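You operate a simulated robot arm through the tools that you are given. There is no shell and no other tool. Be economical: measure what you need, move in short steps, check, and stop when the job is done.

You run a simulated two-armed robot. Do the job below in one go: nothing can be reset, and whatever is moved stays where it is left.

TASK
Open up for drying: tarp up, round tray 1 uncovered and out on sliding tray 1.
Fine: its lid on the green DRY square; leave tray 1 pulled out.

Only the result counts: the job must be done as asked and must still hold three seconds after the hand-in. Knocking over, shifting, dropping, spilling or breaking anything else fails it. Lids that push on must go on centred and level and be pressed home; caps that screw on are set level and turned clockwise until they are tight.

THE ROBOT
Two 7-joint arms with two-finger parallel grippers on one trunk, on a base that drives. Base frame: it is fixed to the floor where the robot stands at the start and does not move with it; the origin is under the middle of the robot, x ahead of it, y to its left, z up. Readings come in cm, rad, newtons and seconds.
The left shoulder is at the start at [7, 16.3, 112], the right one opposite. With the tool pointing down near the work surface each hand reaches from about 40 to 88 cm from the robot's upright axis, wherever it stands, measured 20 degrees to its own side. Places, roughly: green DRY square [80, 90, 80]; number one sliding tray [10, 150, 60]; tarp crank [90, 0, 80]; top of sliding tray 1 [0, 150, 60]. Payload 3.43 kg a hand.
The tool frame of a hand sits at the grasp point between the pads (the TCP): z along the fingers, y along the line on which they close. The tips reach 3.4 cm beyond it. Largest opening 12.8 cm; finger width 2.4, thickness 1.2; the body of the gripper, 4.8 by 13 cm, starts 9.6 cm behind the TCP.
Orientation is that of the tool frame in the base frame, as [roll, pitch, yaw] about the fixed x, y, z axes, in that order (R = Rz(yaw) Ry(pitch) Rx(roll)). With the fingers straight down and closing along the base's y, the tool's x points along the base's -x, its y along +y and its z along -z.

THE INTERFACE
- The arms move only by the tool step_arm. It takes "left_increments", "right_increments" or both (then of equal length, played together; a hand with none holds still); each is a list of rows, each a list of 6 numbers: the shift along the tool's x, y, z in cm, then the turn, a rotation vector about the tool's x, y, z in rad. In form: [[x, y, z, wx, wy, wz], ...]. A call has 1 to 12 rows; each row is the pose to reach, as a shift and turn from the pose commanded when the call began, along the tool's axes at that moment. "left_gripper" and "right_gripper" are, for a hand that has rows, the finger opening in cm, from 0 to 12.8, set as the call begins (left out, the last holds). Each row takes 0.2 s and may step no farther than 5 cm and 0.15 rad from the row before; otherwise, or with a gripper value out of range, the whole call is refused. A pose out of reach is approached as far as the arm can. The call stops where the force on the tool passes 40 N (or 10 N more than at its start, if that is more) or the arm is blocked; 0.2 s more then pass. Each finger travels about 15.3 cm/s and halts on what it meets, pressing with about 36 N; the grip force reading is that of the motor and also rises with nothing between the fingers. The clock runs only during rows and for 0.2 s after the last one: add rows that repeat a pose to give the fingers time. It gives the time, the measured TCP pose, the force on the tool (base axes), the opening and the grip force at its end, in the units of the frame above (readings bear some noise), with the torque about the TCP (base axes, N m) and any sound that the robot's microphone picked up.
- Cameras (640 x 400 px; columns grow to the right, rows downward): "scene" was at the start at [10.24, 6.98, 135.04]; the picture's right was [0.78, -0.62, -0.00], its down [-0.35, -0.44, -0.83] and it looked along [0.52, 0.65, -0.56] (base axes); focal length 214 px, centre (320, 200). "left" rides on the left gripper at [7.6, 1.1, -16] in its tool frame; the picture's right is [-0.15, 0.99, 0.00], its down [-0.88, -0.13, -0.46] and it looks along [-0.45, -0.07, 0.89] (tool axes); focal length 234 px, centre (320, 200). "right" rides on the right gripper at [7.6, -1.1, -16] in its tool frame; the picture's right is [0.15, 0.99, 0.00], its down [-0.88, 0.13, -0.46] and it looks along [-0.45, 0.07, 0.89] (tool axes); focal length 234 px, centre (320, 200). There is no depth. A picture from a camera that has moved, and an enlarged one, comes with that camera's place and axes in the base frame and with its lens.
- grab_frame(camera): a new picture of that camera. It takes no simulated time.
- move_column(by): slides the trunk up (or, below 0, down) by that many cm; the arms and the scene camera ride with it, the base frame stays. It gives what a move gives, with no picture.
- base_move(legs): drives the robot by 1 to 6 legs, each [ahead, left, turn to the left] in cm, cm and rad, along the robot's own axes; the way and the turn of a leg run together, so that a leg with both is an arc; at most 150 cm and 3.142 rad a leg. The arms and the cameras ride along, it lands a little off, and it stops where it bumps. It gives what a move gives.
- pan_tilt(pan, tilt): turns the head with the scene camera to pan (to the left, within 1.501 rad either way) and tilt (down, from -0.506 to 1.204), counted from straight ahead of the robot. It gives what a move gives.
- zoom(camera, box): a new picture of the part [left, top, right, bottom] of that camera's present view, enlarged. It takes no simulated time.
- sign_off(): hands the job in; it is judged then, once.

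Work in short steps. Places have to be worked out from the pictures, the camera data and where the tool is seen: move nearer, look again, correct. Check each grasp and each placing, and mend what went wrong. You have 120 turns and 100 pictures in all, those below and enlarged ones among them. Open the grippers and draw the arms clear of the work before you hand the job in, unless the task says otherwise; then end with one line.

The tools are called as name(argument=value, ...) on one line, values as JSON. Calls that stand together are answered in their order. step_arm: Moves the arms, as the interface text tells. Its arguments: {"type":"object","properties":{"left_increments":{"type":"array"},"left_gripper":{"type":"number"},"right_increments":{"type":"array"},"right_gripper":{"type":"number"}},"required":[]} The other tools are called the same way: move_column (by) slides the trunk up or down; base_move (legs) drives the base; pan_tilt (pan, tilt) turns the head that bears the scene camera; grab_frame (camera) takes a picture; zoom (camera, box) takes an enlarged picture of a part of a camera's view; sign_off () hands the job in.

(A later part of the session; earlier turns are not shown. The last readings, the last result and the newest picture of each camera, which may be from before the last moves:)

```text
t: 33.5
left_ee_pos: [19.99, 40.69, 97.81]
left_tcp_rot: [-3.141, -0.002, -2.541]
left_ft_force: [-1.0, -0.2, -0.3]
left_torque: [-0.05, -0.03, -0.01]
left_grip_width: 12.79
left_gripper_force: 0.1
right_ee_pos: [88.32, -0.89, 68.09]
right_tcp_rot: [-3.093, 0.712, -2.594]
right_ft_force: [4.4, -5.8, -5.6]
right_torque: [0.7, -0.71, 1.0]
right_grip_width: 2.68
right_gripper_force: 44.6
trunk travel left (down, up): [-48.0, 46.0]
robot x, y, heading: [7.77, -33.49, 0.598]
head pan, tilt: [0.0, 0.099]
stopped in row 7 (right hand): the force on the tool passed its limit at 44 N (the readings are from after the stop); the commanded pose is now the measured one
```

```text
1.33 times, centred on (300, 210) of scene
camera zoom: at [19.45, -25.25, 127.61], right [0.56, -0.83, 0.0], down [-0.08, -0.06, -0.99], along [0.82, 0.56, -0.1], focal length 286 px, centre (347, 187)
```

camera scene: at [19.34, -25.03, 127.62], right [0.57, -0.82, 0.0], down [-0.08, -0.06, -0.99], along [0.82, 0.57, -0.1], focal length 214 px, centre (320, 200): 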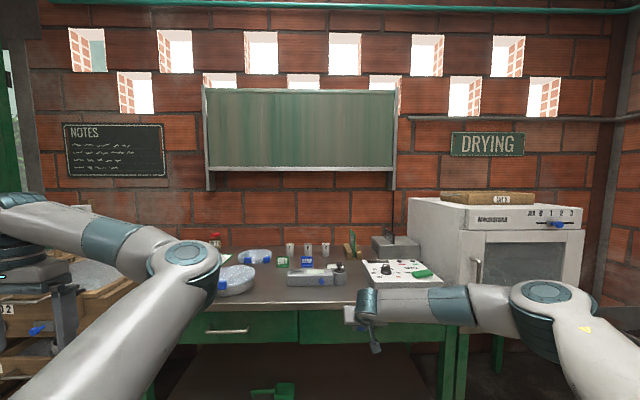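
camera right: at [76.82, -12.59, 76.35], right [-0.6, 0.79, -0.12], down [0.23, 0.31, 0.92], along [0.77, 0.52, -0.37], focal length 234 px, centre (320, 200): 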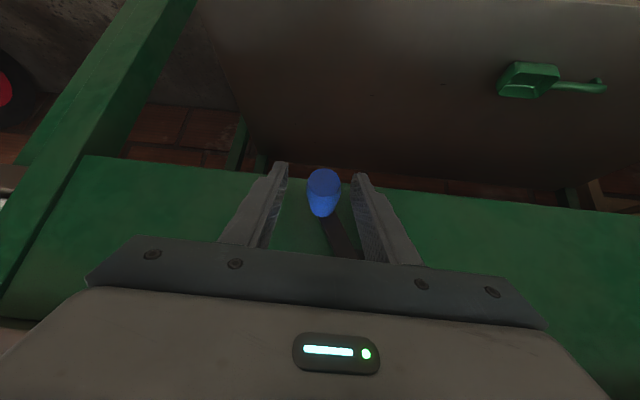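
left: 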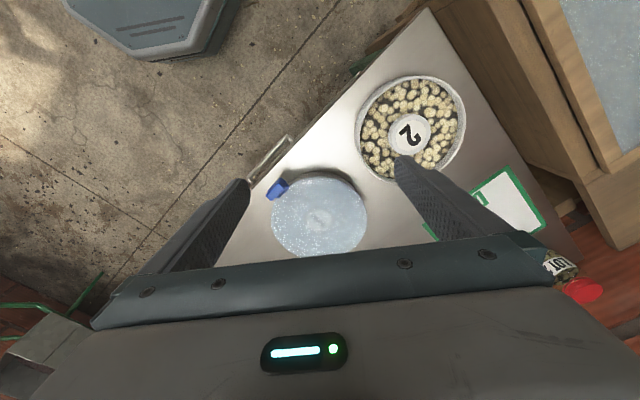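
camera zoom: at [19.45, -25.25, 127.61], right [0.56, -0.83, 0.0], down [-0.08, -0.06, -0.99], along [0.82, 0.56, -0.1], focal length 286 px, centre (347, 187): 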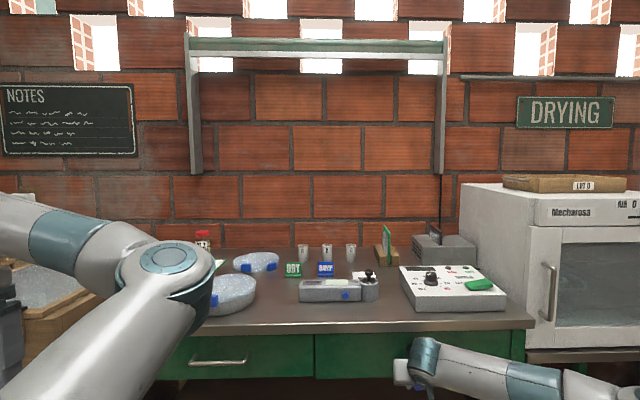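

Bar is almost at the top roller. I zoom to see whether it is fully up, and check the grip.

zoom(camera="scene", box=[200, 70, 420, 200])

grab_frame(camera="right")

```text
2.91 times, centred on (310, 135) of scene
camera zoom: at [19.45, -25.25, 127.61], right [0.56, -0.83, 0.0], down [-0.08, -0.06, -0.99], along [0.82, 0.56, -0.1], focal length 624 px, centre (349, 389)
```

zoom: 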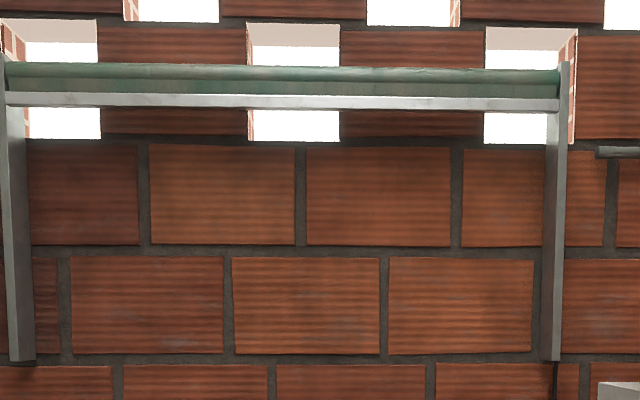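

```text
63 pictures are left
camera right: at [74.61, -9.56, 75.19], right [-0.58, 0.8, -0.13], down [0.24, 0.32, 0.92], along [0.78, 0.5, -0.38], focal length 234 px, centre (320, 200)
```

right: 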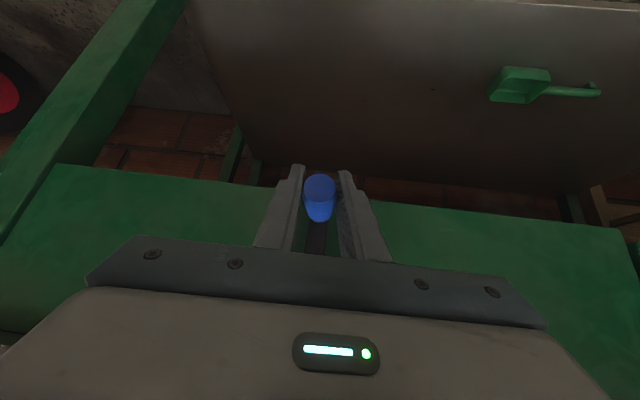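

A thin strip of fabric is left and the knob is well held at 6 o'clock. I continue clockwise until it stops.

step_arm(right_increments=[[0, 0.6, -0.05, 0, 0, 0], [-0.01, 1.18, -0.14, 0, 0, 0], [-0.1, 1.8, -0.3, 0, 0, 0], [-0.19, 2.38, -0.46, 0, 0, 0], [-0.35, 2.95, -0.7, 0, 0, 0], [-0.52, 3.49, -0.95, 0, 0, 0], [-1.0, 4.46, -1.6, 0, 0, 0]])

zoom(camera="scene", box=[200, 70, 420, 200])

```text
t: 34.2
left_ee_pos: [20.33, 40.53, 97.62]
left_tcp_rot: [-3.141, -0.002, -2.547]
left_ft_force: [-0.4, -0.2, 0.2]
left_torque: [-0.04, 0.0, -0.01]
left_grip_width: 12.81
left_gripper_force: 0.1
right_ee_pos: [88.29, -0.79, 68.08]
right_tcp_rot: [-3.08, 0.71, -2.605]
right_ft_force: [4.9, -6.9, -4.0]
right_torque: [0.5, -0.36, 1.05]
right_grip_width: 2.7
right_gripper_force: 44.9
trunk travel left (down, up): [-48.0, 46.0]
robot x, y, heading: [7.98, -33.24, 0.6]
head pan, tilt: [0.0, 0.099]
stopped in row 3 (right hand): the force on the tool passed its limit at 43 N (the readings are from after the stop); the commanded pose is now the measured one
```

```text
2.91 times, centred on (310, 135) of scene
camera zoom: at [19.49, -25.35, 127.62], right [0.56, -0.83, 0.0], down [-0.08, -0.06, -0.99], along [0.82, 0.56, -0.1], focal length 624 px, centre (349, 389)
```

zoom: 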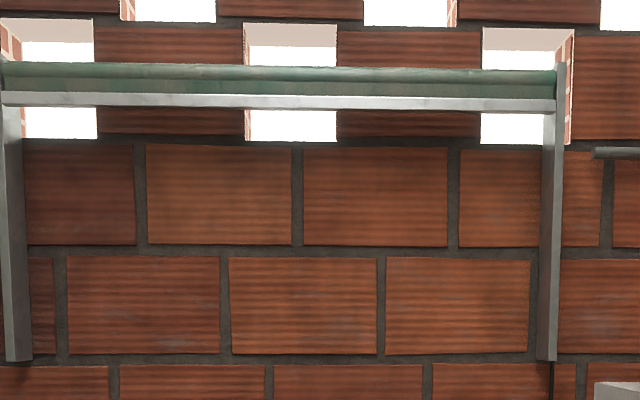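

43 N gives no further motion: the crank is at its end stop and the tarp is up. I release, back out, and check that it stays.

step_arm(right_increments=[[0, 0, 0, 0, 0, 0], [0, 0, 0, 0, 0, 0], [1.5, 0, -1.3, 0, 0, 0], [4, 0, -3.5, 0, 0, 0], [7, 0, -6.2, 0, 0, 0], [9, 0, -8, 0, 0, 0]], right_gripper=5.5)

zoom(camera="scene", box=[180, 60, 420, 360])

```text
t: 35.6
left_ee_pos: [20.21, 40.56, 97.8]
left_tcp_rot: [3.14, 0.0, -2.544]
left_ft_force: [0.3, 0.9, 0.5]
left_torque: [0.04, -0.03, -0.01]
left_grip_width: 12.8
left_gripper_force: 0.1
right_ee_pos: [77.64, -6.24, 68.39]
right_tcp_rot: [-3.086, 0.712, -2.607]
right_ft_force: [0.1, 0.3, -0.5]
right_torque: [0.01, -0.02, -0.03]
right_grip_width: 5.5
right_gripper_force: 0.1
trunk travel left (down, up): [-48.0, 46.0]
robot x, y, heading: [8.25, -33.36, 0.593]
head pan, tilt: [0.0, 0.099]
```

```text
1.33 times, centred on (300, 210) of scene
camera zoom: at [19.46, -25.45, 127.63], right [0.56, -0.83, 0.0], down [-0.08, -0.06, -0.99], along [0.82, 0.56, -0.1], focal length 286 px, centre (347, 187)
```

zoom: 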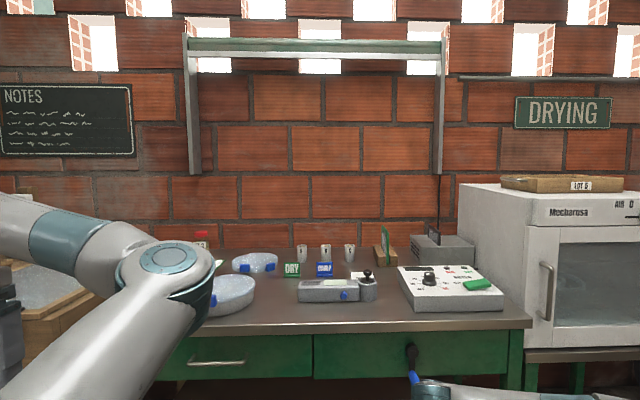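

Tarp stays up. I raise the right hand and the trunk, then drive to face the lidded tray.

step_arm(right_increments=[[-2.6, 0, -3, 0, 0, 0], [-5.2, 0, -6, 0, 0, 0], [-7.8, 0, -9, 0, 0, 0], [-10.4, 0, -12, 0, 0, 0], [-13, 0, -15, 0, 0, 0], [-15.6, 0, -18, 0, 0, 0]])

move_column(by=14)

base_move(legs=[[0, 38, 0.015], [30, 0, 0]])

pan_tilt(pan=0.2, tilt=0.7)

grab_frame(camera="scene")

grab_frame(camera="left")

```text
t: 37.0
left_ee_pos: [20.21, 40.54, 97.92]
left_tcp_rot: [-3.141, 0.001, -2.546]
left_ft_force: [0.3, -0.5, 0.9]
left_torque: [0.04, -0.01, 0.02]
left_grip_width: 12.8
left_gripper_force: 0.0
right_ee_pos: [77.1, -5.45, 92.24]
right_tcp_rot: [-3.087, 0.712, -2.603]
right_ft_force: [0.1, 0.2, -0.3]
right_torque: [-0.03, -0.01, 0.01]
right_grip_width: 5.5
right_gripper_force: 0.1
trunk travel left (down, up): [-48.0, 46.0]
robot x, y, heading: [8.46, -33.42, 0.6]
head pan, tilt: [0.0, 0.099]
```

```text
t: 38.7
left_ee_pos: [20.29, 40.68, 111.73]
left_tcp_rot: [3.141, 0.0, -2.545]
left_ft_force: [0.1, -1.0, 0.4]
left_torque: [0.01, 0.01, -0.02]
left_grip_width: 12.79
left_gripper_force: 0.1
right_ee_pos: [77.26, -5.32, 105.97]
right_tcp_rot: [-3.086, 0.713, -2.604]
right_ft_force: [-0.4, 0.2, 0.2]
right_torque: [0.0, 0.02, -0.01]
right_grip_width: 5.53
right_gripper_force: 0.1
trunk travel left (down, up): [-62.0, 32.0]
robot x, y, heading: [8.26, -33.61, 0.595]
head pan, tilt: [0.0, 0.099]
```

```text
t: 42.6
left_ee_pos: [22.41, 88.13, 111.97]
left_tcp_rot: [3.141, 0.0, -2.537]
left_ft_force: [0.3, -0.4, -0.6]
left_torque: [0.03, 0.01, 0.0]
left_grip_width: 12.81
left_gripper_force: 0.1
right_ee_pos: [79.85, 42.66, 106.09]
right_tcp_rot: [-3.086, 0.711, -2.598]
right_ft_force: [0.1, 0.3, -0.5]
right_torque: [0.01, 0.01, -0.01]
right_grip_width: 5.46
right_gripper_force: 0.1
trunk travel left (down, up): [-62.0, 32.0]
robot x, y, heading: [10.76, 13.83, 0.603]
head pan, tilt: [0.0, 0.099]
```

```text
t: 43.6
left_ee_pos: [22.29, 88.07, 111.66]
left_tcp_rot: [3.14, -0.001, -2.537]
left_ft_force: [0.6, -0.5, 0.0]
left_torque: [-0.02, -0.03, -0.01]
left_grip_width: 12.8
left_gripper_force: 0.0
right_ee_pos: [79.72, 42.61, 106.14]
right_tcp_rot: [-3.084, 0.711, -2.595]
right_ft_force: [0.5, 1.2, -0.1]
right_torque: [-0.03, -0.02, 0.02]
right_grip_width: 5.52
right_gripper_force: 0.0
trunk travel left (down, up): [-62.0, 32.0]
robot x, y, heading: [11.05, 14.12, 0.612]
head pan, tilt: [0.201, 0.7]
```

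```text
60 pictures are left
camera scene: at [20.58, 22.96, 136.16], right [0.72, -0.69, 0.0], down [-0.45, -0.47, -0.77], along [0.53, 0.55, -0.64], focal length 214 px, centre (320, 200)
```

scene: 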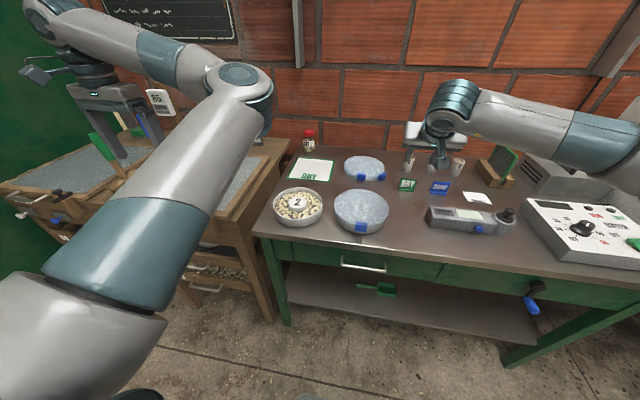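

```text
59 pictures are left
camera left: at [15.45, 84.8, 127.75], right [-0.44, 0.9, 0.0], down [0.8, 0.39, 0.46], along [0.41, 0.2, -0.89], focal length 234 px, centre (320, 200)
```

left: 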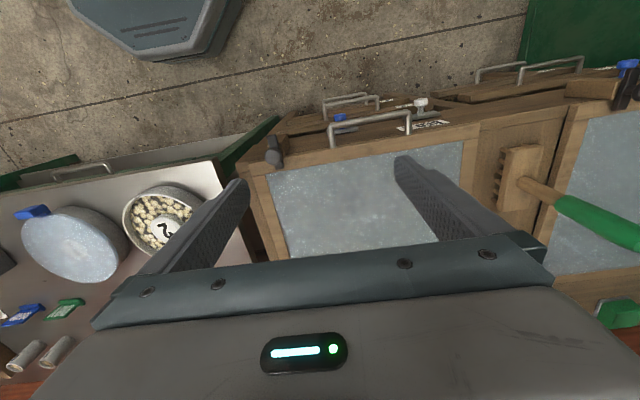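

I zoom on the trays.

zoom(camera="scene", box=[260, 130, 420, 250])

```text
3.33 times, centred on (340, 190) of scene
camera zoom: at [20.58, 22.96, 136.16], right [0.72, -0.69, 0.0], down [-0.45, -0.47, -0.77], along [0.53, 0.55, -0.64], focal length 715 px, centre (253, 233)
```

zoom: 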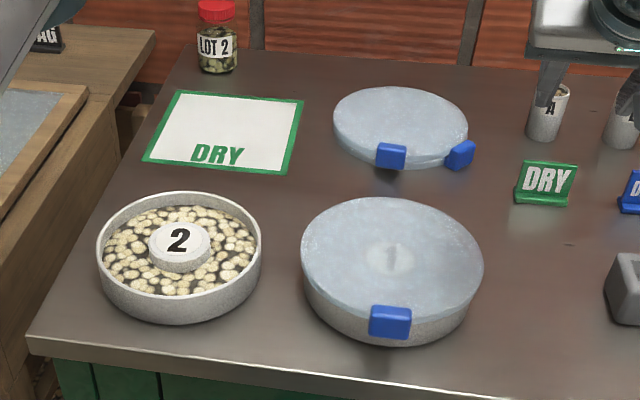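

The front tray has a faint number under its lid; the blue block is a tab at its front. DRY centre is near [80.7, 90.7]. I move the right hand out of the way to the right and drive 12 cm ahead.

step_arm(right_increments=[[1.3, -4, -1.2, 0, 0, 0], [2.6, -8, -2.4, 0, 0, 0], [4, -12, -3.5, 0, 0, 0], [5.3, -16, -4.7, 0, 0, 0], [6.6, -20, -5.9, 0, 0, 0], [8, -24, -7, 0, 0, 0]])

base_move(legs=[[12, 0, 0]])

```text
t: 45.0
left_ee_pos: [22.32, 87.88, 112.04]
left_tcp_rot: [3.14, 0.0, -2.533]
left_ft_force: [-0.1, -0.4, 0.8]
left_torque: [0.01, -0.01, 0.0]
left_grip_width: 12.8
left_gripper_force: 0.0
right_ee_pos: [81.99, 16.23, 107.03]
right_tcp_rot: [-3.088, 0.714, -2.594]
right_ft_force: [-0.4, -0.8, 0.2]
right_torque: [0.03, -0.01, 0.01]
right_grip_width: 5.5
right_gripper_force: 0.1
trunk travel left (down, up): [-62.0, 32.0]
robot x, y, heading: [11.02, 13.7, 0.607]
head pan, tilt: [0.201, 0.7]
```

```text
t: 46.3
left_ee_pos: [32.64, 95.11, 111.83]
left_tcp_rot: [3.141, -0.001, -2.538]
left_ft_force: [0.6, 0.5, -0.4]
left_torque: [-0.03, 0.01, -0.01]
left_grip_width: 12.82
left_gripper_force: 0.0
right_ee_pos: [92.35, 23.32, 107.2]
right_tcp_rot: [-3.085, 0.71, -2.596]
right_ft_force: [-1.0, 0.6, -0.8]
right_torque: [0.01, 0.0, 0.02]
right_grip_width: 5.5
right_gripper_force: 0.1
trunk travel left (down, up): [-62.0, 32.0]
robot x, y, heading: [20.94, 21.05, 0.6]
head pan, tilt: [0.201, 0.7]
```

I bring the left hand over the tab.

step_arm(left_increments=[[0.25, -4.6, 0.3, 0, 0, 0], [0.5, -9.2, 0.6, 0, 0, 0], [0.75, -13.8, 0.9, 0, 0, 0], [1, -18.4, 1.2, 0, 0, 0], [1.25, -23, 1.5, 0, 0, 0], [1.5, -27.6, 2, 0, 0, 0], [1.75, -32.2, 3, 0, 0, 0], [2, -36.8, 4, 0, 0, 0], [2.25, -41.4, 5, 0, 0, 0], [2.5, -46, 6, 0, 0, 0], [2.75, -50.6, 7, 0, 0, 0], [3, -55, 8, 0, 0, 0]], left_gripper=8)

grab_frame(camera="left")

grab_frame(camera="scene")

```text
t: 48.9
left_ee_pos: [41.93, 83.3, 109.61]
left_tcp_rot: [3.141, 0.001, -2.535]
left_ft_force: [-1.1, -0.9, 0.2]
left_torque: [-0.01, 0.02, 0.02]
left_grip_width: 8.0
left_gripper_force: 0.1
left hand out of reach, approached as far as the arm can: row 4, 5, 6, 7, 8, 9, 10, 11, 12
right_ee_pos: [92.27, 23.24, 107.11]
right_tcp_rot: [-3.087, 0.713, -2.595]
right_ft_force: [0.0, 0.0, -0.1]
right_torque: [-0.06, 0.01, -0.02]
right_grip_width: 5.52
right_gripper_force: 0.1
trunk travel left (down, up): [-62.0, 32.0]
robot x, y, heading: [21.01, 21.26, 0.602]
head pan, tilt: [0.201, 0.7]
```

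```text
57 pictures are left
camera left: at [34.99, 79.98, 125.47], right [-0.44, 0.9, 0.0], down [0.8, 0.39, 0.46], along [0.41, 0.2, -0.89], focal length 234 px, centre (320, 200)
```

left: 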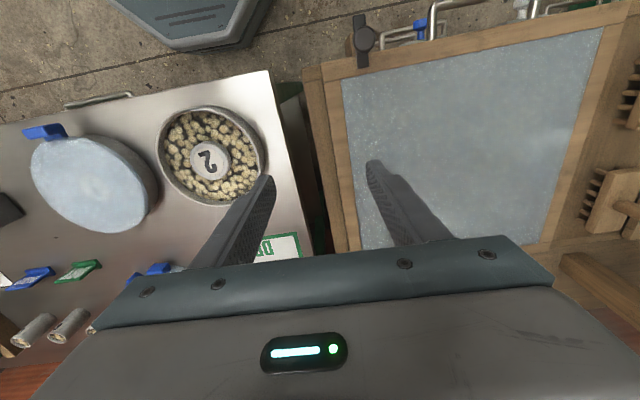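

```text
56 pictures are left
camera scene: at [30.76, 29.97, 136.15], right [0.72, -0.69, 0.0], down [-0.45, -0.46, -0.76], along [0.53, 0.55, -0.64], focal length 214 px, centre (320, 200)
```

scene: 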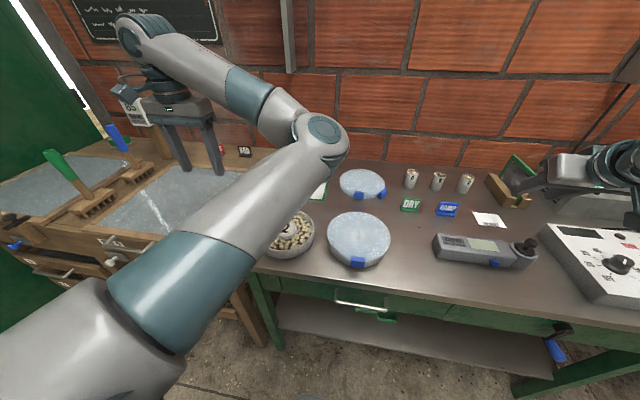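

That height is too cramped for the arm. I lower the hand to z≈96 first, then slide right.

step_arm(left_increments=[[0, 0, 4.7, 0, 0, 0], [0, 0, 9.4, 0, 0, 0], [0, 0, 13, 0, 0, 0], [0.4, -4.6, 13, 0, 0, 0], [0.8, -9.2, 13, 0, 0, 0], [1.2, -13.8, 13, 0, 0, 0], [1.6, -18.4, 13, 0, 0, 0], [2, -23, 13, 0, 0, 0], [2.4, -27.6, 13, 0, 0, 0], [2.8, -32.2, 13, 0, 0, 0], [3.2, -36.8, 13, 0, 0, 0], [3.6, -41.1, 13, 0, 0, 0]])

grab_frame(camera="left")

```text
t: 51.5
left_ee_pos: [41.08, 83.23, 96.4]
left_tcp_rot: [3.141, 0.0, -2.537]
left_ft_force: [0.0, 0.5, -0.3]
left_torque: [0.02, 0.02, -0.02]
left_grip_width: 8.03
left_gripper_force: 0.0
left hand out of reach, approached as far as the arm can: row 4, 5, 6, 7, 8, 9, 10, 11, 12
right_ee_pos: [92.26, 23.34, 107.13]
right_tcp_rot: [-3.084, 0.71, -2.598]
right_ft_force: [-0.1, -0.3, 0.1]
right_torque: [0.01, -0.03, 0.01]
right_grip_width: 5.54
right_gripper_force: 0.1
trunk travel left (down, up): [-62.0, 32.0]
robot x, y, heading: [21.18, 20.68, 0.603]
head pan, tilt: [0.201, 0.7]
```

```text
55 pictures are left
camera left: at [34.25, 79.89, 112.42], right [-0.44, 0.9, 0.0], down [0.8, 0.39, 0.46], along [0.41, 0.2, -0.89], focal length 234 px, centre (320, 200)
```

left: 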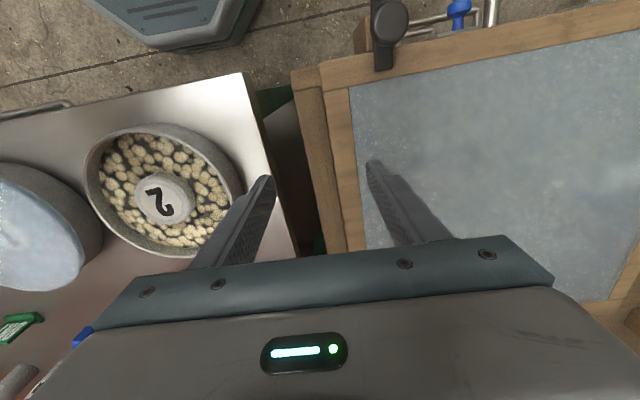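

Some joint limit blocks it with this heading. I test whether turning the tool with the motion frees it.

step_arm(left_increments=[[0, -2, 0, 0, 0, 0.14], [0, -4, 0, 0, 0, 0.28], [0, -6, 0, 0, 0, 0.42]])

```text
t: 52.3
left_ee_pos: [43.05, 84.48, 97.09]
left_tcp_rot: [-3.141, -0.001, -2.958]
left_ft_force: [-0.1, 0.3, -0.4]
left_torque: [0.01, 0.01, -0.04]
left_grip_width: 7.96
left_gripper_force: 0.0
left hand out of reach, approached as far as the arm can: row 1, 2, 3
right_ee_pos: [92.08, 23.31, 107.08]
right_tcp_rot: [-3.085, 0.711, -2.597]
right_ft_force: [0.0, -0.6, 0.2]
right_torque: [-0.02, -0.01, -0.03]
right_grip_width: 5.51
right_gripper_force: 0.0
trunk travel left (down, up): [-62.0, 32.0]
robot x, y, heading: [21.01, 20.95, 0.607]
head pan, tilt: [0.201, 0.7]
```

Seems a minimum-distance limit. I back the base up 16 cm and try again with the heading restored and farther out.

base_move(legs=[[-16, 0, 0]])

step_arm(left_increments=[[-4, 0, 0, 0, 0, -0.14], [-8, 0, 0, 0, 0, -0.28], [-10, -1, 0, 0, 0, -0.42], [-11.5, -5, 0, 0, 0, -0.42], [-13, -9, 0, 0, 0, -0.42], [-14.5, -13, 0, 0, 0, -0.42], [-16, -17, 0, 0, 0, -0.42], [-17.5, -21, 0, 0, 0, -0.42], [-19, -25, 0, 0, 0, -0.42], [-20.5, -29, 0, 0, 0, -0.42]])

grab_frame(camera="left")

```text
t: 53.7
left_ee_pos: [30.05, 75.4, 96.99]
left_tcp_rot: [-3.14, 0.001, -2.957]
left_ft_force: [-0.4, 0.1, 1.2]
left_torque: [0.02, -0.02, 0.0]
left_grip_width: 8.01
left_gripper_force: 0.1
right_ee_pos: [79.04, 14.24, 107.06]
right_tcp_rot: [-3.085, 0.713, -2.597]
right_ft_force: [-0.2, 0.6, 0.5]
right_torque: [0.02, -0.06, 0.01]
right_grip_width: 5.52
right_gripper_force: 0.1
trunk travel left (down, up): [-62.0, 32.0]
robot x, y, heading: [7.82, 11.7, 0.604]
head pan, tilt: [0.201, 0.7]
```

```text
t: 55.9
left_ee_pos: [65.75, 65.03, 94.79]
left_tcp_rot: [3.14, -0.001, -2.534]
left_ft_force: [-0.4, -0.9, -0.4]
left_torque: [0.0, 0.02, 0.01]
left_grip_width: 7.98
left_gripper_force: 0.1
left hand out of reach, approached as far as the arm can: row 3, 4, 5, 6, 7, 8, 9, 10
right_ee_pos: [79.18, 14.18, 107.08]
right_tcp_rot: [-3.084, 0.711, -2.597]
right_ft_force: [0.3, 0.4, -0.6]
right_torque: [-0.02, 0.01, 0.02]
right_grip_width: 5.49
right_gripper_force: 0.1
trunk travel left (down, up): [-62.0, 32.0]
robot x, y, heading: [7.64, 11.77, 0.603]
head pan, tilt: [0.201, 0.7]
```

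```text
54 pictures are left
camera left: at [58.88, 61.8, 110.61], right [-0.44, 0.9, 0.0], down [0.8, 0.39, 0.46], along [0.41, 0.2, -0.89], focal length 234 px, centre (320, 200)
```

left: 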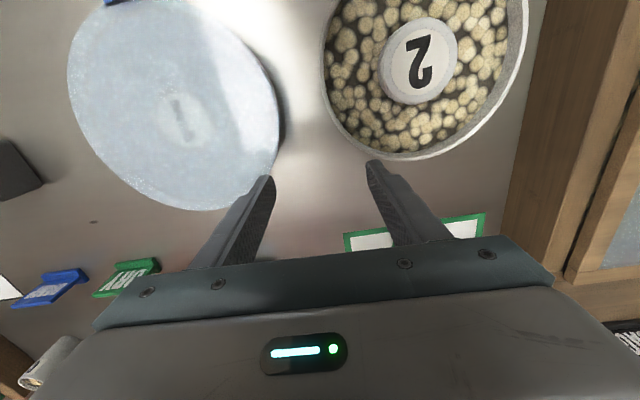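

The minimum reach grows when the hand is high relative to the shoulder. I raise the trunk by 22 cm and then bring the hand down and over the tab.

move_column(by=22)

step_arm(left_increments=[[0, 0, 4.5, 0, 0, 0], [0, 0, 9, 0, 0, 0], [0, 0, 13.5, 0, 0, 0], [0, 0, 18, 0, 0, 0], [2, -4, 18, 0, 0, 0], [4, -8, 18, 0, 0, 0], [7, -12, 18, 0, 0, 0], [10, -12.3, 18, 0, 0, 0], [12.5, -12.3, 18, 0, 0, 0]])

grab_frame(camera="left")

```text
t: 58.3
left_ee_pos: [65.71, 65.02, 116.62]
left_tcp_rot: [-3.141, 0.001, -2.537]
left_ft_force: [0.1, 0.4, -0.1]
left_torque: [0.0, -0.01, -0.02]
left_grip_width: 7.97
left_gripper_force: 0.0
right_ee_pos: [79.16, 14.1, 129.0]
right_tcp_rot: [-3.085, 0.712, -2.596]
right_ft_force: [0.3, -0.5, 1.0]
right_torque: [-0.01, -0.02, -0.01]
right_grip_width: 5.5
right_gripper_force: 0.1
trunk travel left (down, up): [-84.0, 10.0]
robot x, y, heading: [8.2, 11.76, 0.606]
head pan, tilt: [0.201, 0.7]
```

```text
t: 60.5
left_ee_pos: [57.02, 64.26, 99.12]
left_tcp_rot: [3.101, 0.03, -2.488]
left_ft_force: [-0.2, -0.2, 0.5]
left_torque: [-0.01, 0.01, -0.02]
left_grip_width: 8.03
left_gripper_force: 0.1
left hand out of reach, approached as far as the arm can: row 5, 6, 7, 8, 9
right_ee_pos: [79.17, 14.21, 129.05]
right_tcp_rot: [-3.086, 0.712, -2.596]
right_ft_force: [-0.3, 0.4, 0.8]
right_torque: [-0.02, 0.0, 0.01]
right_grip_width: 5.51
right_gripper_force: 0.1
trunk travel left (down, up): [-84.0, 10.0]
robot x, y, heading: [7.97, 11.97, 0.603]
head pan, tilt: [0.201, 0.7]
stopped in row 9 (left hand): the arm was blocked; the commanded pose is now the measured one
```

```text
53 pictures are left
camera left: at [50.35, 59.83, 114.81], right [-0.48, 0.87, 0.05], down [0.78, 0.41, 0.48], along [0.4, 0.27, -0.88], focal length 234 px, centre (320, 200)
```

left: 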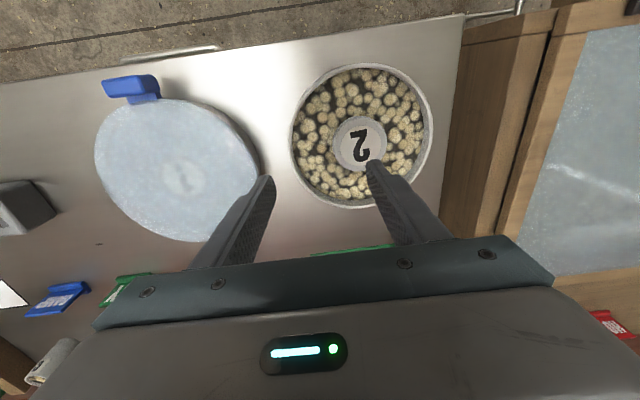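

The arm still refuses to go inward. I look at its configuration from the scene camera.

pan_tilt(pan=0.45, tilt=0.7)

grab_frame(camera="scene")

```text
t: 61.2
left_ee_pos: [57.09, 64.23, 99.21]
left_tcp_rot: [3.099, 0.031, -2.49]
left_ft_force: [-0.3, -0.7, 0.5]
left_torque: [0.05, 0.04, 0.0]
left_grip_width: 8.0
left_gripper_force: 0.1
right_ee_pos: [79.11, 14.17, 129.06]
right_tcp_rot: [-3.086, 0.71, -2.596]
right_ft_force: [-0.2, -0.1, -0.5]
right_torque: [0.0, -0.02, 0.03]
right_grip_width: 5.51
right_gripper_force: 0.1
trunk travel left (down, up): [-84.0, 10.0]
robot x, y, heading: [7.78, 11.87, 0.604]
head pan, tilt: [0.45, 0.7]
```

```text
52 pictures are left
camera scene: at [15.96, 22.15, 158.15], right [0.87, -0.49, 0.0], down [-0.32, -0.56, -0.76], along [0.38, 0.67, -0.64], focal length 214 px, centre (320, 200)
```

scene: 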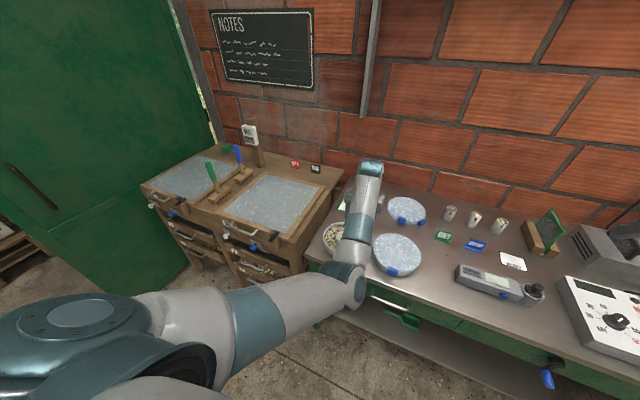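

The left arm works best 20–45° to its own side. I shift the base right so the tab is there, then will carry the lid by driving.

base_move(legs=[[0, -31, 0], [5, 0, 0]])

step_arm(left_increments=[[2.5, 3.7, 0, 0.0, 0, 0], [5, 7.5, 0, 0.0, 0, 0], [7.5, 11.2, 0, 0.0, 0, 0], [10, 15, 0, 0.0, 0, 0], [10, 15, 0, 0.0, 0, 0]])

```text
t: 63.9
left_ee_pos: [78.19, 41.41, 99.35]
left_tcp_rot: [3.1, 0.035, -2.485]
left_ft_force: [-0.4, -0.4, 1.0]
left_torque: [-0.01, -0.05, -0.04]
left_grip_width: 8.01
left_gripper_force: 0.1
right_ee_pos: [100.36, -8.45, 129.53]
right_tcp_rot: [-3.085, 0.717, -2.591]
right_ft_force: [-0.4, -0.2, -0.3]
right_torque: [0.02, -0.02, -0.02]
right_grip_width: 5.51
right_gripper_force: 0.1
trunk travel left (down, up): [-84.0, 10.0]
robot x, y, heading: [29.6, -10.89, 0.607]
head pan, tilt: [0.45, 0.7]
```

```text
t: 65.3
left_ee_pos: [58.52, 52.38, 99.64]
left_tcp_rot: [3.032, 0.037, -2.433]
left_ft_force: [0.1, 0.0, 0.8]
left_torque: [-0.02, 0.03, -0.03]
left_grip_width: 8.01
left_gripper_force: 0.1
left hand out of reach, approached as far as the arm can: row 2, 3, 4, 5
right_ee_pos: [100.96, -8.24, 129.05]
right_tcp_rot: [-3.087, 0.71, -2.594]
right_ft_force: [0.1, 1.5, 0.4]
right_torque: [-0.03, -0.01, 0.0]
right_grip_width: 5.5
right_gripper_force: 0.1
trunk travel left (down, up): [-84.0, 10.0]
robot x, y, heading: [29.97, -11.03, 0.611]
head pan, tilt: [0.45, 0.7]
stopped in row 5 (left hand): the arm was blocked; the commanded pose is now the measured one
```

The left elbow is folded inward and limits it. The right arm has the better posture near the centre, so I park the left arm out and up and use the right hand for the work.

step_arm(left_increments=[[0, 2, -4, 0, 0, 0], [0, 5, -7, 0, 0, 0], [1, 9, -9, 0, 0, 0], [2, 13, -11, 0, 0, 0], [3, 17, -13, 0, 0, 0], [4, 19, -15, 0, 0, 0]], right_increments=[[2, 2, 0, 0, 0.14, 0], [4, 4, 0, 0, 0.28, 0], [6, 6, 0, 0, 0.42, 0], [6, 6, 0, 0, 0.56, 0], [6, 6, 0, 0, 0.7, 0], [6, 6, 0, 0, 0.712, 0]])

grab_frame(camera="right")

```text
t: 66.7
left_ee_pos: [43.69, 62.41, 116.57]
left_tcp_rot: [3.036, 0.036, -2.436]
left_ft_force: [-1.1, 0.1, -0.5]
left_torque: [-0.02, 0.0, 0.0]
left_grip_width: 7.99
left_gripper_force: 0.0
right_ee_pos: [93.91, -5.44, 124.98]
right_tcp_rot: [-3.101, 0.001, -2.631]
right_ft_force: [-0.8, -0.4, -0.2]
right_torque: [0.04, -0.04, -0.01]
right_grip_width: 5.52
right_gripper_force: 0.0
trunk travel left (down, up): [-84.0, 10.0]
robot x, y, heading: [29.83, -11.03, 0.608]
head pan, tilt: [0.45, 0.7]
```

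```text
51 pictures are left
camera right: at [87.43, -9.54, 140.93], right [-0.61, 0.79, -0.04], down [0.69, 0.56, 0.45], along [0.38, 0.25, -0.89], focal length 234 px, centre (320, 200)
```

right: 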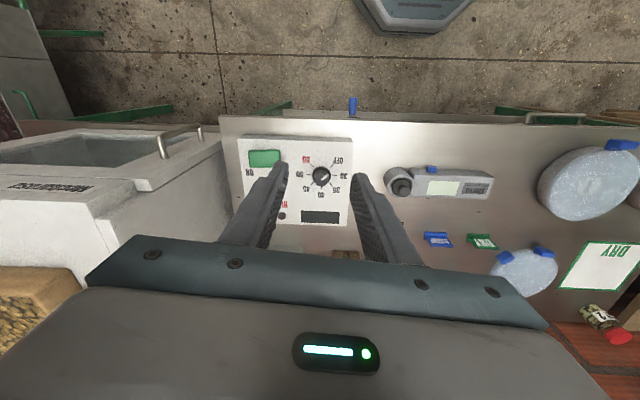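

The right hand is now vertical with a good posture. I drive left 37 cm and then bring the right hand over the tab.

base_move(legs=[[0, 37, 0]])

step_arm(right_increments=[[-0.6, 4, 2, -0.04, 0, -0.1], [-1.2, 8, 4, -0.04, 0, -0.1], [-1.8, 12, 6, -0.04, 0, -0.1], [-2.4, 16, 8, -0.04, 0, -0.1], [-3, 20, 11, -0.04, 0, -0.1], [-3.6, 23, 14.5, -0.04, 0, -0.1], [-3.6, 24, 19, -0.04, 0, -0.1], [-3.6, 24, 22, -0.04, 0, -0.1]], right_gripper=8)

grab_frame(camera="right")

```text
t: 69.0
left_ee_pos: [22.64, 92.96, 116.45]
left_tcp_rot: [3.035, 0.036, -2.438]
left_ft_force: [0.4, -0.3, 0.4]
left_torque: [0.01, 0.02, -0.01]
left_grip_width: 7.97
left_gripper_force: 0.2
right_ee_pos: [72.8, 25.11, 124.84]
right_tcp_rot: [-3.1, 0.002, -2.63]
right_ft_force: [-0.5, -0.6, 0.2]
right_torque: [0.01, -0.02, 0.02]
right_grip_width: 5.5
right_gripper_force: 0.0
trunk travel left (down, up): [-84.0, 10.0]
robot x, y, heading: [8.37, 19.89, 0.607]
head pan, tilt: [0.45, 0.7]
```

```text
refused: row 5 steps farther than a row can; nothing moved
```

```text
50 pictures are left
camera right: at [66.28, 21.02, 140.82], right [-0.61, 0.79, -0.04], down [0.69, 0.56, 0.45], along [0.38, 0.25, -0.89], focal length 234 px, centre (320, 200)
```

right: 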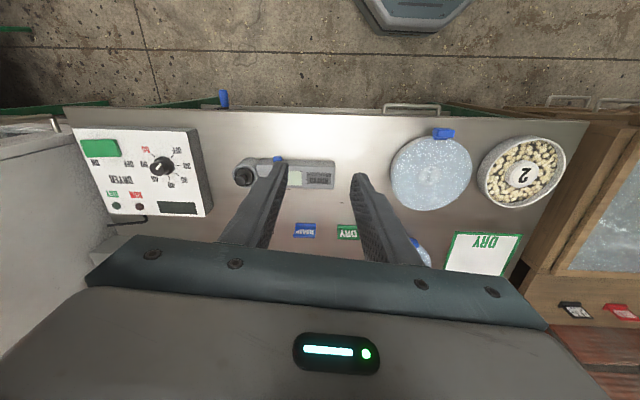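

Tab appears at about [59–62, 48.5]. I move the right hand over it with legal steps.

step_arm(right_increments=[[0, 4, 2, -0.04, 0, -0.1], [0, 8, 4, -0.04, 0, -0.1], [0, 12, 6, -0.04, 0, -0.1], [0, 16, 8, -0.04, 0, -0.1], [0, 20, 10, -0.04, 0, -0.1], [0, 24, 12, -0.04, 0, -0.1], [0, 26, 16, -0.04, 0, -0.1], [0, 26, 20, -0.04, 0, -0.1], [0, 26, 24, -0.04, 0, -0.1]], right_gripper=8)

grab_frame(camera="right")

```text
t: 71.0
left_ee_pos: [22.53, 93.03, 116.38]
left_tcp_rot: [3.039, 0.036, -2.437]
left_ft_force: [-0.6, 0.4, -0.4]
left_torque: [0.03, -0.01, -0.03]
left_grip_width: 8.03
left_gripper_force: 0.1
right_ee_pos: [60.28, 46.99, 99.83]
right_tcp_rot: [-3.14, 0.0, -2.531]
right_ft_force: [-0.8, 0.4, -0.9]
right_torque: [0.0, 0.0, 0.02]
right_grip_width: 8.02
right_gripper_force: 0.1
trunk travel left (down, up): [-84.0, 10.0]
robot x, y, heading: [8.51, 19.65, 0.604]
head pan, tilt: [0.45, 0.7]
```

```text
49 pictures are left
camera right: at [54.7, 41.81, 115.84], right [-0.69, 0.73, 0.0], down [0.65, 0.61, 0.45], along [0.33, 0.31, -0.89], focal length 234 px, centre (320, 200)
```

right: 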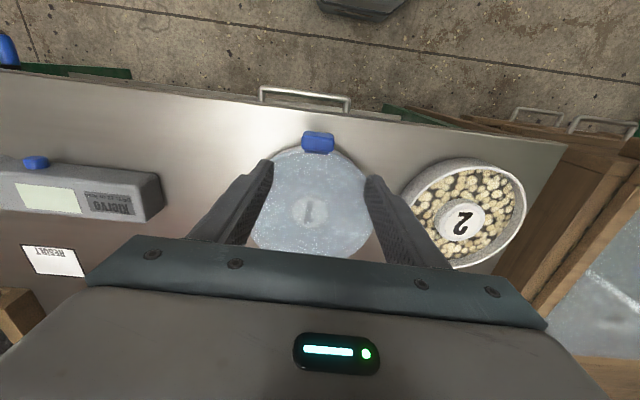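

The label reads "1" under the lid. I zoom on the tab for its shape.

zoom(camera="right", box=[240, 90, 400, 270])

```text
2.22 times, centred on (320, 180) of right
camera zoom: at [54.7, 41.81, 115.84], right [-0.69, 0.73, 0.0], down [0.65, 0.61, 0.45], along [0.33, 0.31, -0.89], focal length 520 px, centre (320, 244)
```

zoom: 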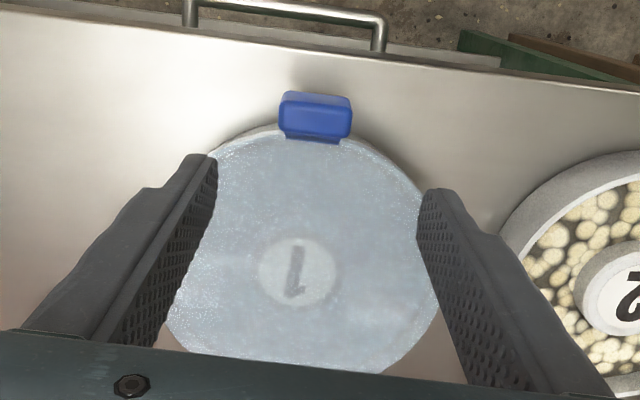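

The tab is a ~4 cm wide block standing off the rim. I descend over it, closing along the table edge direction, first stopping 5 cm above to check.

step_arm(right_increments=[[0.5, -0.2, 3, 0, 0, 0], [1, -0.4, 6, 0, 0, 0], [1.1, -0.46, 9, 0, 0, 0], [1.1, -0.46, 9.5, 0, 0, 0]], right_gripper=6.5)

grab_frame(camera="right")

zoom(camera="scene", box=[300, 120, 520, 320])

```text
t: 72.0
left_ee_pos: [22.49, 93.09, 116.41]
left_tcp_rot: [3.037, 0.037, -2.436]
left_ft_force: [0.5, -1.0, 0.0]
left_torque: [-0.03, 0.02, -0.01]
left_grip_width: 8.02
left_gripper_force: 0.2
right_ee_pos: [60.06, 46.0, 90.33]
right_tcp_rot: [-3.14, 0.0, -2.531]
right_ft_force: [0.3, -0.2, 0.5]
right_torque: [-0.02, -0.02, 0.0]
right_grip_width: 6.52
right_gripper_force: 0.2
trunk travel left (down, up): [-84.0, 10.0]
robot x, y, heading: [8.19, 19.58, 0.606]
head pan, tilt: [0.45, 0.7]
```

```text
47 pictures are left
camera right: at [54.31, 40.86, 106.16], right [-0.69, 0.73, 0.0], down [0.65, 0.61, 0.45], along [0.33, 0.31, -0.89], focal length 234 px, centre (320, 200)
```

right: 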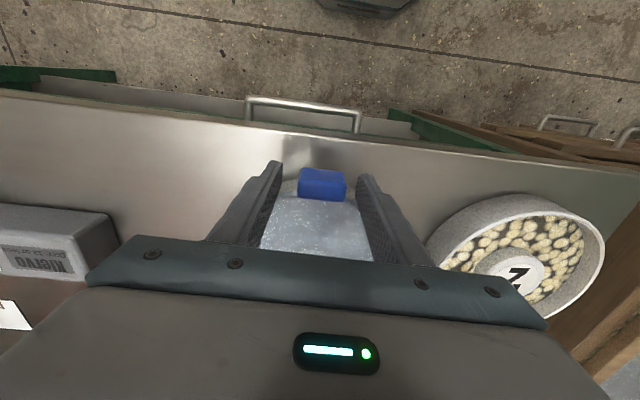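

```text
2.00 times, centred on (410, 220) of scene
camera zoom: at [16.32, 30.12, 158.15], right [0.87, -0.49, 0.0], down [-0.32, -0.56, -0.76], along [0.37, 0.67, -0.64], focal length 429 px, centre (140, 160)
```

zoom: 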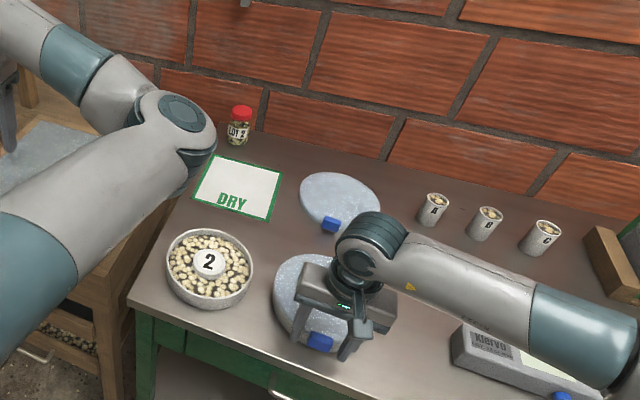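

Triangulating, the table top is nearer z≈84 and the tab near [59.5, 45.8, 89]. I back off 1 cm outward, lower 1 cm, and close on the tab.

step_arm(right_increments=[[1.0, 0.1, 0, 0, 0, 0], [1.0, 0.1, 1.2, 0, 0, 0], [1.0, 0.1, 1.2, 0, 0, 0]], right_gripper=5.6)

step_arm(right_increments=[[0, 0, 0, 0, 0, 0], [0, 0, 0, 0, 0, 0], [0, 0, 0, 0, 0, 0]], right_gripper=0)

grab_frame(camera="right")

```text
t: 72.8
left_ee_pos: [22.52, 93.06, 116.4]
left_tcp_rot: [3.038, 0.036, -2.437]
left_ft_force: [0.3, -1.0, 0.3]
left_torque: [-0.03, 0.01, -0.02]
left_grip_width: 8.0
left_gripper_force: 0.0
right_ee_pos: [58.99, 45.68, 89.12]
right_tcp_rot: [-3.14, 0.0, -2.531]
right_ft_force: [-0.1, -0.5, -0.2]
right_torque: [0.04, 0.01, 0.01]
right_grip_width: 5.61
right_gripper_force: 0.0
trunk travel left (down, up): [-84.0, 10.0]
robot x, y, heading: [8.33, 19.75, 0.607]
head pan, tilt: [0.45, 0.7]
```

```text
t: 73.6
left_ee_pos: [22.51, 93.02, 116.44]
left_tcp_rot: [3.035, 0.036, -2.436]
left_ft_force: [1.1, 0.5, 0.2]
left_torque: [0.01, 0.01, 0.02]
left_grip_width: 8.02
left_gripper_force: 0.2
right_ee_pos: [59.0, 45.58, 89.25]
right_tcp_rot: [-3.14, -0.001, -2.53]
right_ft_force: [-0.2, -0.9, -0.4]
right_torque: [0.13, 0.0, 0.14]
right_grip_width: 3.56
right_gripper_force: 36.2
trunk travel left (down, up): [-84.0, 10.0]
robot x, y, heading: [8.37, 19.71, 0.608]
head pan, tilt: [0.45, 0.7]
```

```text
45 pictures are left
camera right: at [53.34, 40.39, 105.05], right [-0.69, 0.73, 0.0], down [0.65, 0.61, 0.45], along [0.33, 0.31, -0.89], focal length 234 px, centre (320, 200)
```

right: 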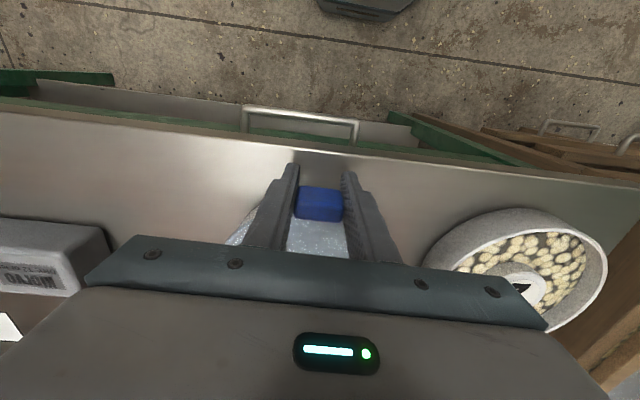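

The tab is held at 3.6 cm. I lift gently.

step_arm(right_increments=[[0, 0, -0.4, 0, 0, 0], [0, 0, -0.8, 0, 0, 0], [0, 0, -1.3, 0, 0, 0], [0, 0, -2, 0, 0, 0], [0, 0, -3, 0, 0, 0]])

zoom(camera="scene", box=[340, 180, 500, 300])

```text
t: 74.8
left_ee_pos: [22.46, 93.12, 116.39]
left_tcp_rot: [3.036, 0.039, -2.436]
left_ft_force: [-0.2, -0.3, 0.5]
left_torque: [0.01, 0.04, -0.01]
left_grip_width: 8.0
left_gripper_force: 0.0
right_ee_pos: [58.85, 45.48, 92.18]
right_tcp_rot: [-3.138, -0.001, -2.533]
right_ft_force: [-0.4, 0.1, -2.8]
right_torque: [-0.12, 0.21, -0.03]
right_grip_width: 3.58
right_gripper_force: 36.2
trunk travel left (down, up): [-84.0, 10.0]
robot x, y, heading: [7.89, 19.79, 0.608]
head pan, tilt: [0.45, 0.7]
```

```text
3.33 times, centred on (420, 240) of scene
camera zoom: at [16.29, 30.12, 158.15], right [0.87, -0.49, 0.0], down [-0.32, -0.56, -0.76], along [0.37, 0.67, -0.64], focal length 715 px, centre (-13, 67)
```

zoom: 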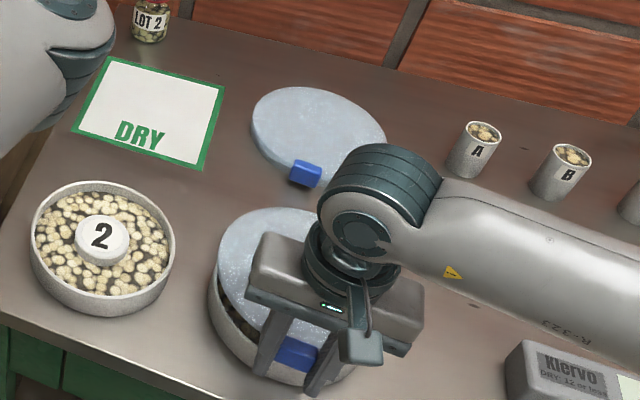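

The lid is off cleanly. I lift it 12 cm higher, slowly.

step_arm(right_increments=[[0, 0, -2, 0, 0, 0], [0, 0, -4, 0, 0, 0], [0, 0, -6, 0, 0, 0], [0, 0, -8, 0, 0, 0], [0, 0, -10, 0, 0, 0], [0, 0, -12, 0, 0, 0]])

base_move(legs=[[0, 10.5, 0], [12, 0, 0]])

grab_frame(camera="scene")

grab_frame(camera="right")

```text
t: 76.2
left_ee_pos: [22.56, 93.1, 116.42]
left_tcp_rot: [3.037, 0.037, -2.436]
left_ft_force: [0.0, 0.2, 0.7]
left_torque: [-0.01, 0.02, -0.02]
left_grip_width: 7.99
left_gripper_force: 0.1
right_ee_pos: [59.11, 45.58, 104.24]
right_tcp_rot: [-3.139, -0.001, -2.53]
right_ft_force: [-0.6, -0.4, -1.5]
right_torque: [-0.16, 0.22, 0.01]
right_grip_width: 3.56
right_gripper_force: 35.2
trunk travel left (down, up): [-84.0, 10.0]
robot x, y, heading: [8.16, 19.68, 0.608]
head pan, tilt: [0.45, 0.7]
```

```text
t: 78.3
left_ee_pos: [26.04, 108.79, 116.44]
left_tcp_rot: [3.036, 0.036, -2.436]
left_ft_force: [-0.4, 0.8, 0.0]
left_torque: [-0.03, -0.03, -0.05]
left_grip_width: 8.0
left_gripper_force: 0.1
right_ee_pos: [62.51, 61.28, 104.27]
right_tcp_rot: [-3.138, 0.0, -2.531]
right_ft_force: [-0.2, 0.4, -2.5]
right_torque: [-0.14, 0.19, -0.01]
right_grip_width: 3.55
right_gripper_force: 36.1
trunk travel left (down, up): [-84.0, 10.0]
robot x, y, heading: [12.06, 35.32, 0.61]
head pan, tilt: [0.45, 0.7]
```

```text
43 pictures are left
camera scene: at [19.77, 45.78, 158.16], right [0.87, -0.49, 0.0], down [-0.31, -0.56, -0.77], along [0.38, 0.67, -0.64], focal length 214 px, centre (320, 200)
```

scene: 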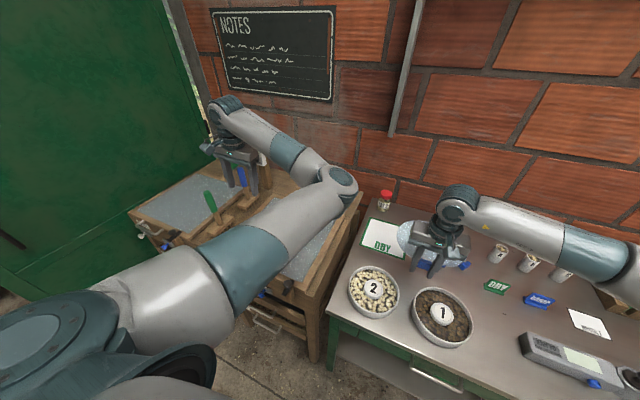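

```text
42 pictures are left
camera right: at [56.91, 56.11, 120.17], right [-0.69, 0.73, 0.0], down [0.65, 0.61, 0.46], along [0.33, 0.31, -0.89], focal length 234 px, centre (320, 200)
```

right: 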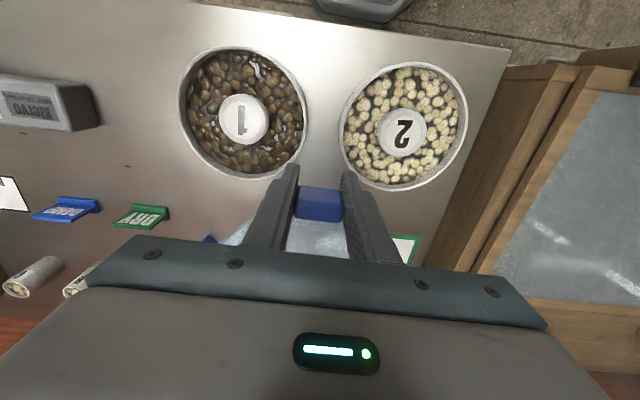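

Tray 1 (boss "1") is uncovered. DRY centre computes to [76.1, 86.0], so I carry the lid there at z 104.

step_arm(right_increments=[[-2, 1.5, 0, 0, 0, 0], [-4, 3, 0, 0, 0, 0], [-6, 4.5, 0, 0, 0, 0], [-8, 6, 0, 0, 0, 0], [-10, 7.6, 0, 0, 0, 0], [-12, 9.2, 0, 0, 0, 0], [-14, 10.8, 0, 0, 0, 0], [-16, 12.4, 0, 0, 0, 0], [-16, 12.4, 0, 0, 0, 0]])

zoom(camera="scene", box=[320, 160, 520, 320])

grab_frame(camera="right")

```text
t: 80.3
left_ee_pos: [26.21, 108.74, 116.36]
left_tcp_rot: [3.034, 0.037, -2.435]
left_ft_force: [0.1, -0.3, -0.4]
left_torque: [0.05, -0.01, -0.02]
left_grip_width: 8.0
left_gripper_force: 0.0
right_ee_pos: [68.77, 80.63, 104.1]
right_tcp_rot: [-3.141, 0.0, -2.531]
right_ft_force: [0.4, 0.2, -2.2]
right_torque: [-0.12, 0.17, -0.04]
right_grip_width: 3.56
right_gripper_force: 35.9
trunk travel left (down, up): [-84.0, 10.0]
robot x, y, heading: [11.81, 35.3, 0.607]
head pan, tilt: [0.45, 0.7]
```

```text
2.50 times, centred on (420, 240) of scene
camera zoom: at [20.02, 45.72, 158.15], right [0.87, -0.49, 0.0], down [-0.32, -0.56, -0.76], along [0.37, 0.67, -0.64], focal length 536 px, centre (70, 100)
```

zoom: 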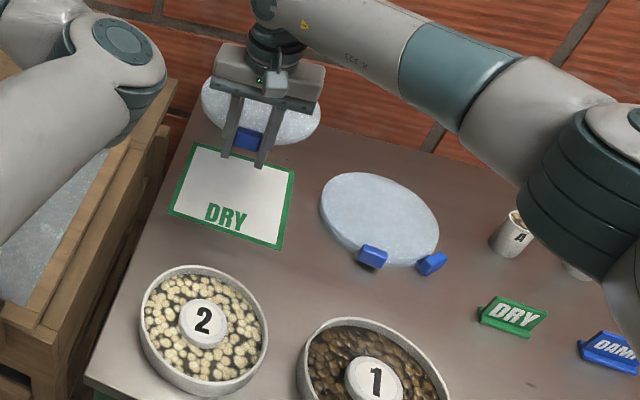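

```text
40 pictures are left
camera right: at [63.09, 75.46, 120.02], right [-0.69, 0.73, 0.0], down [0.65, 0.61, 0.45], along [0.33, 0.31, -0.89], focal length 234 px, centre (320, 200)
```

right: 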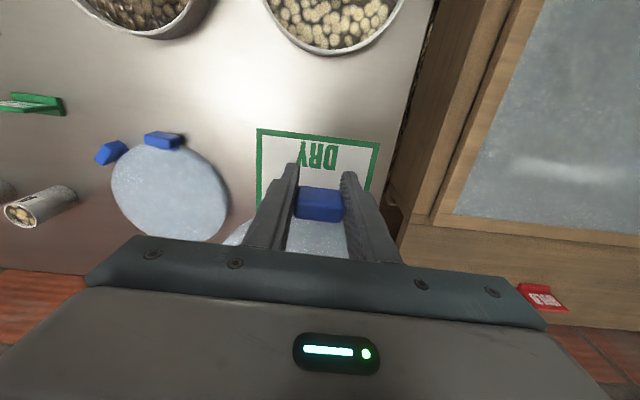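

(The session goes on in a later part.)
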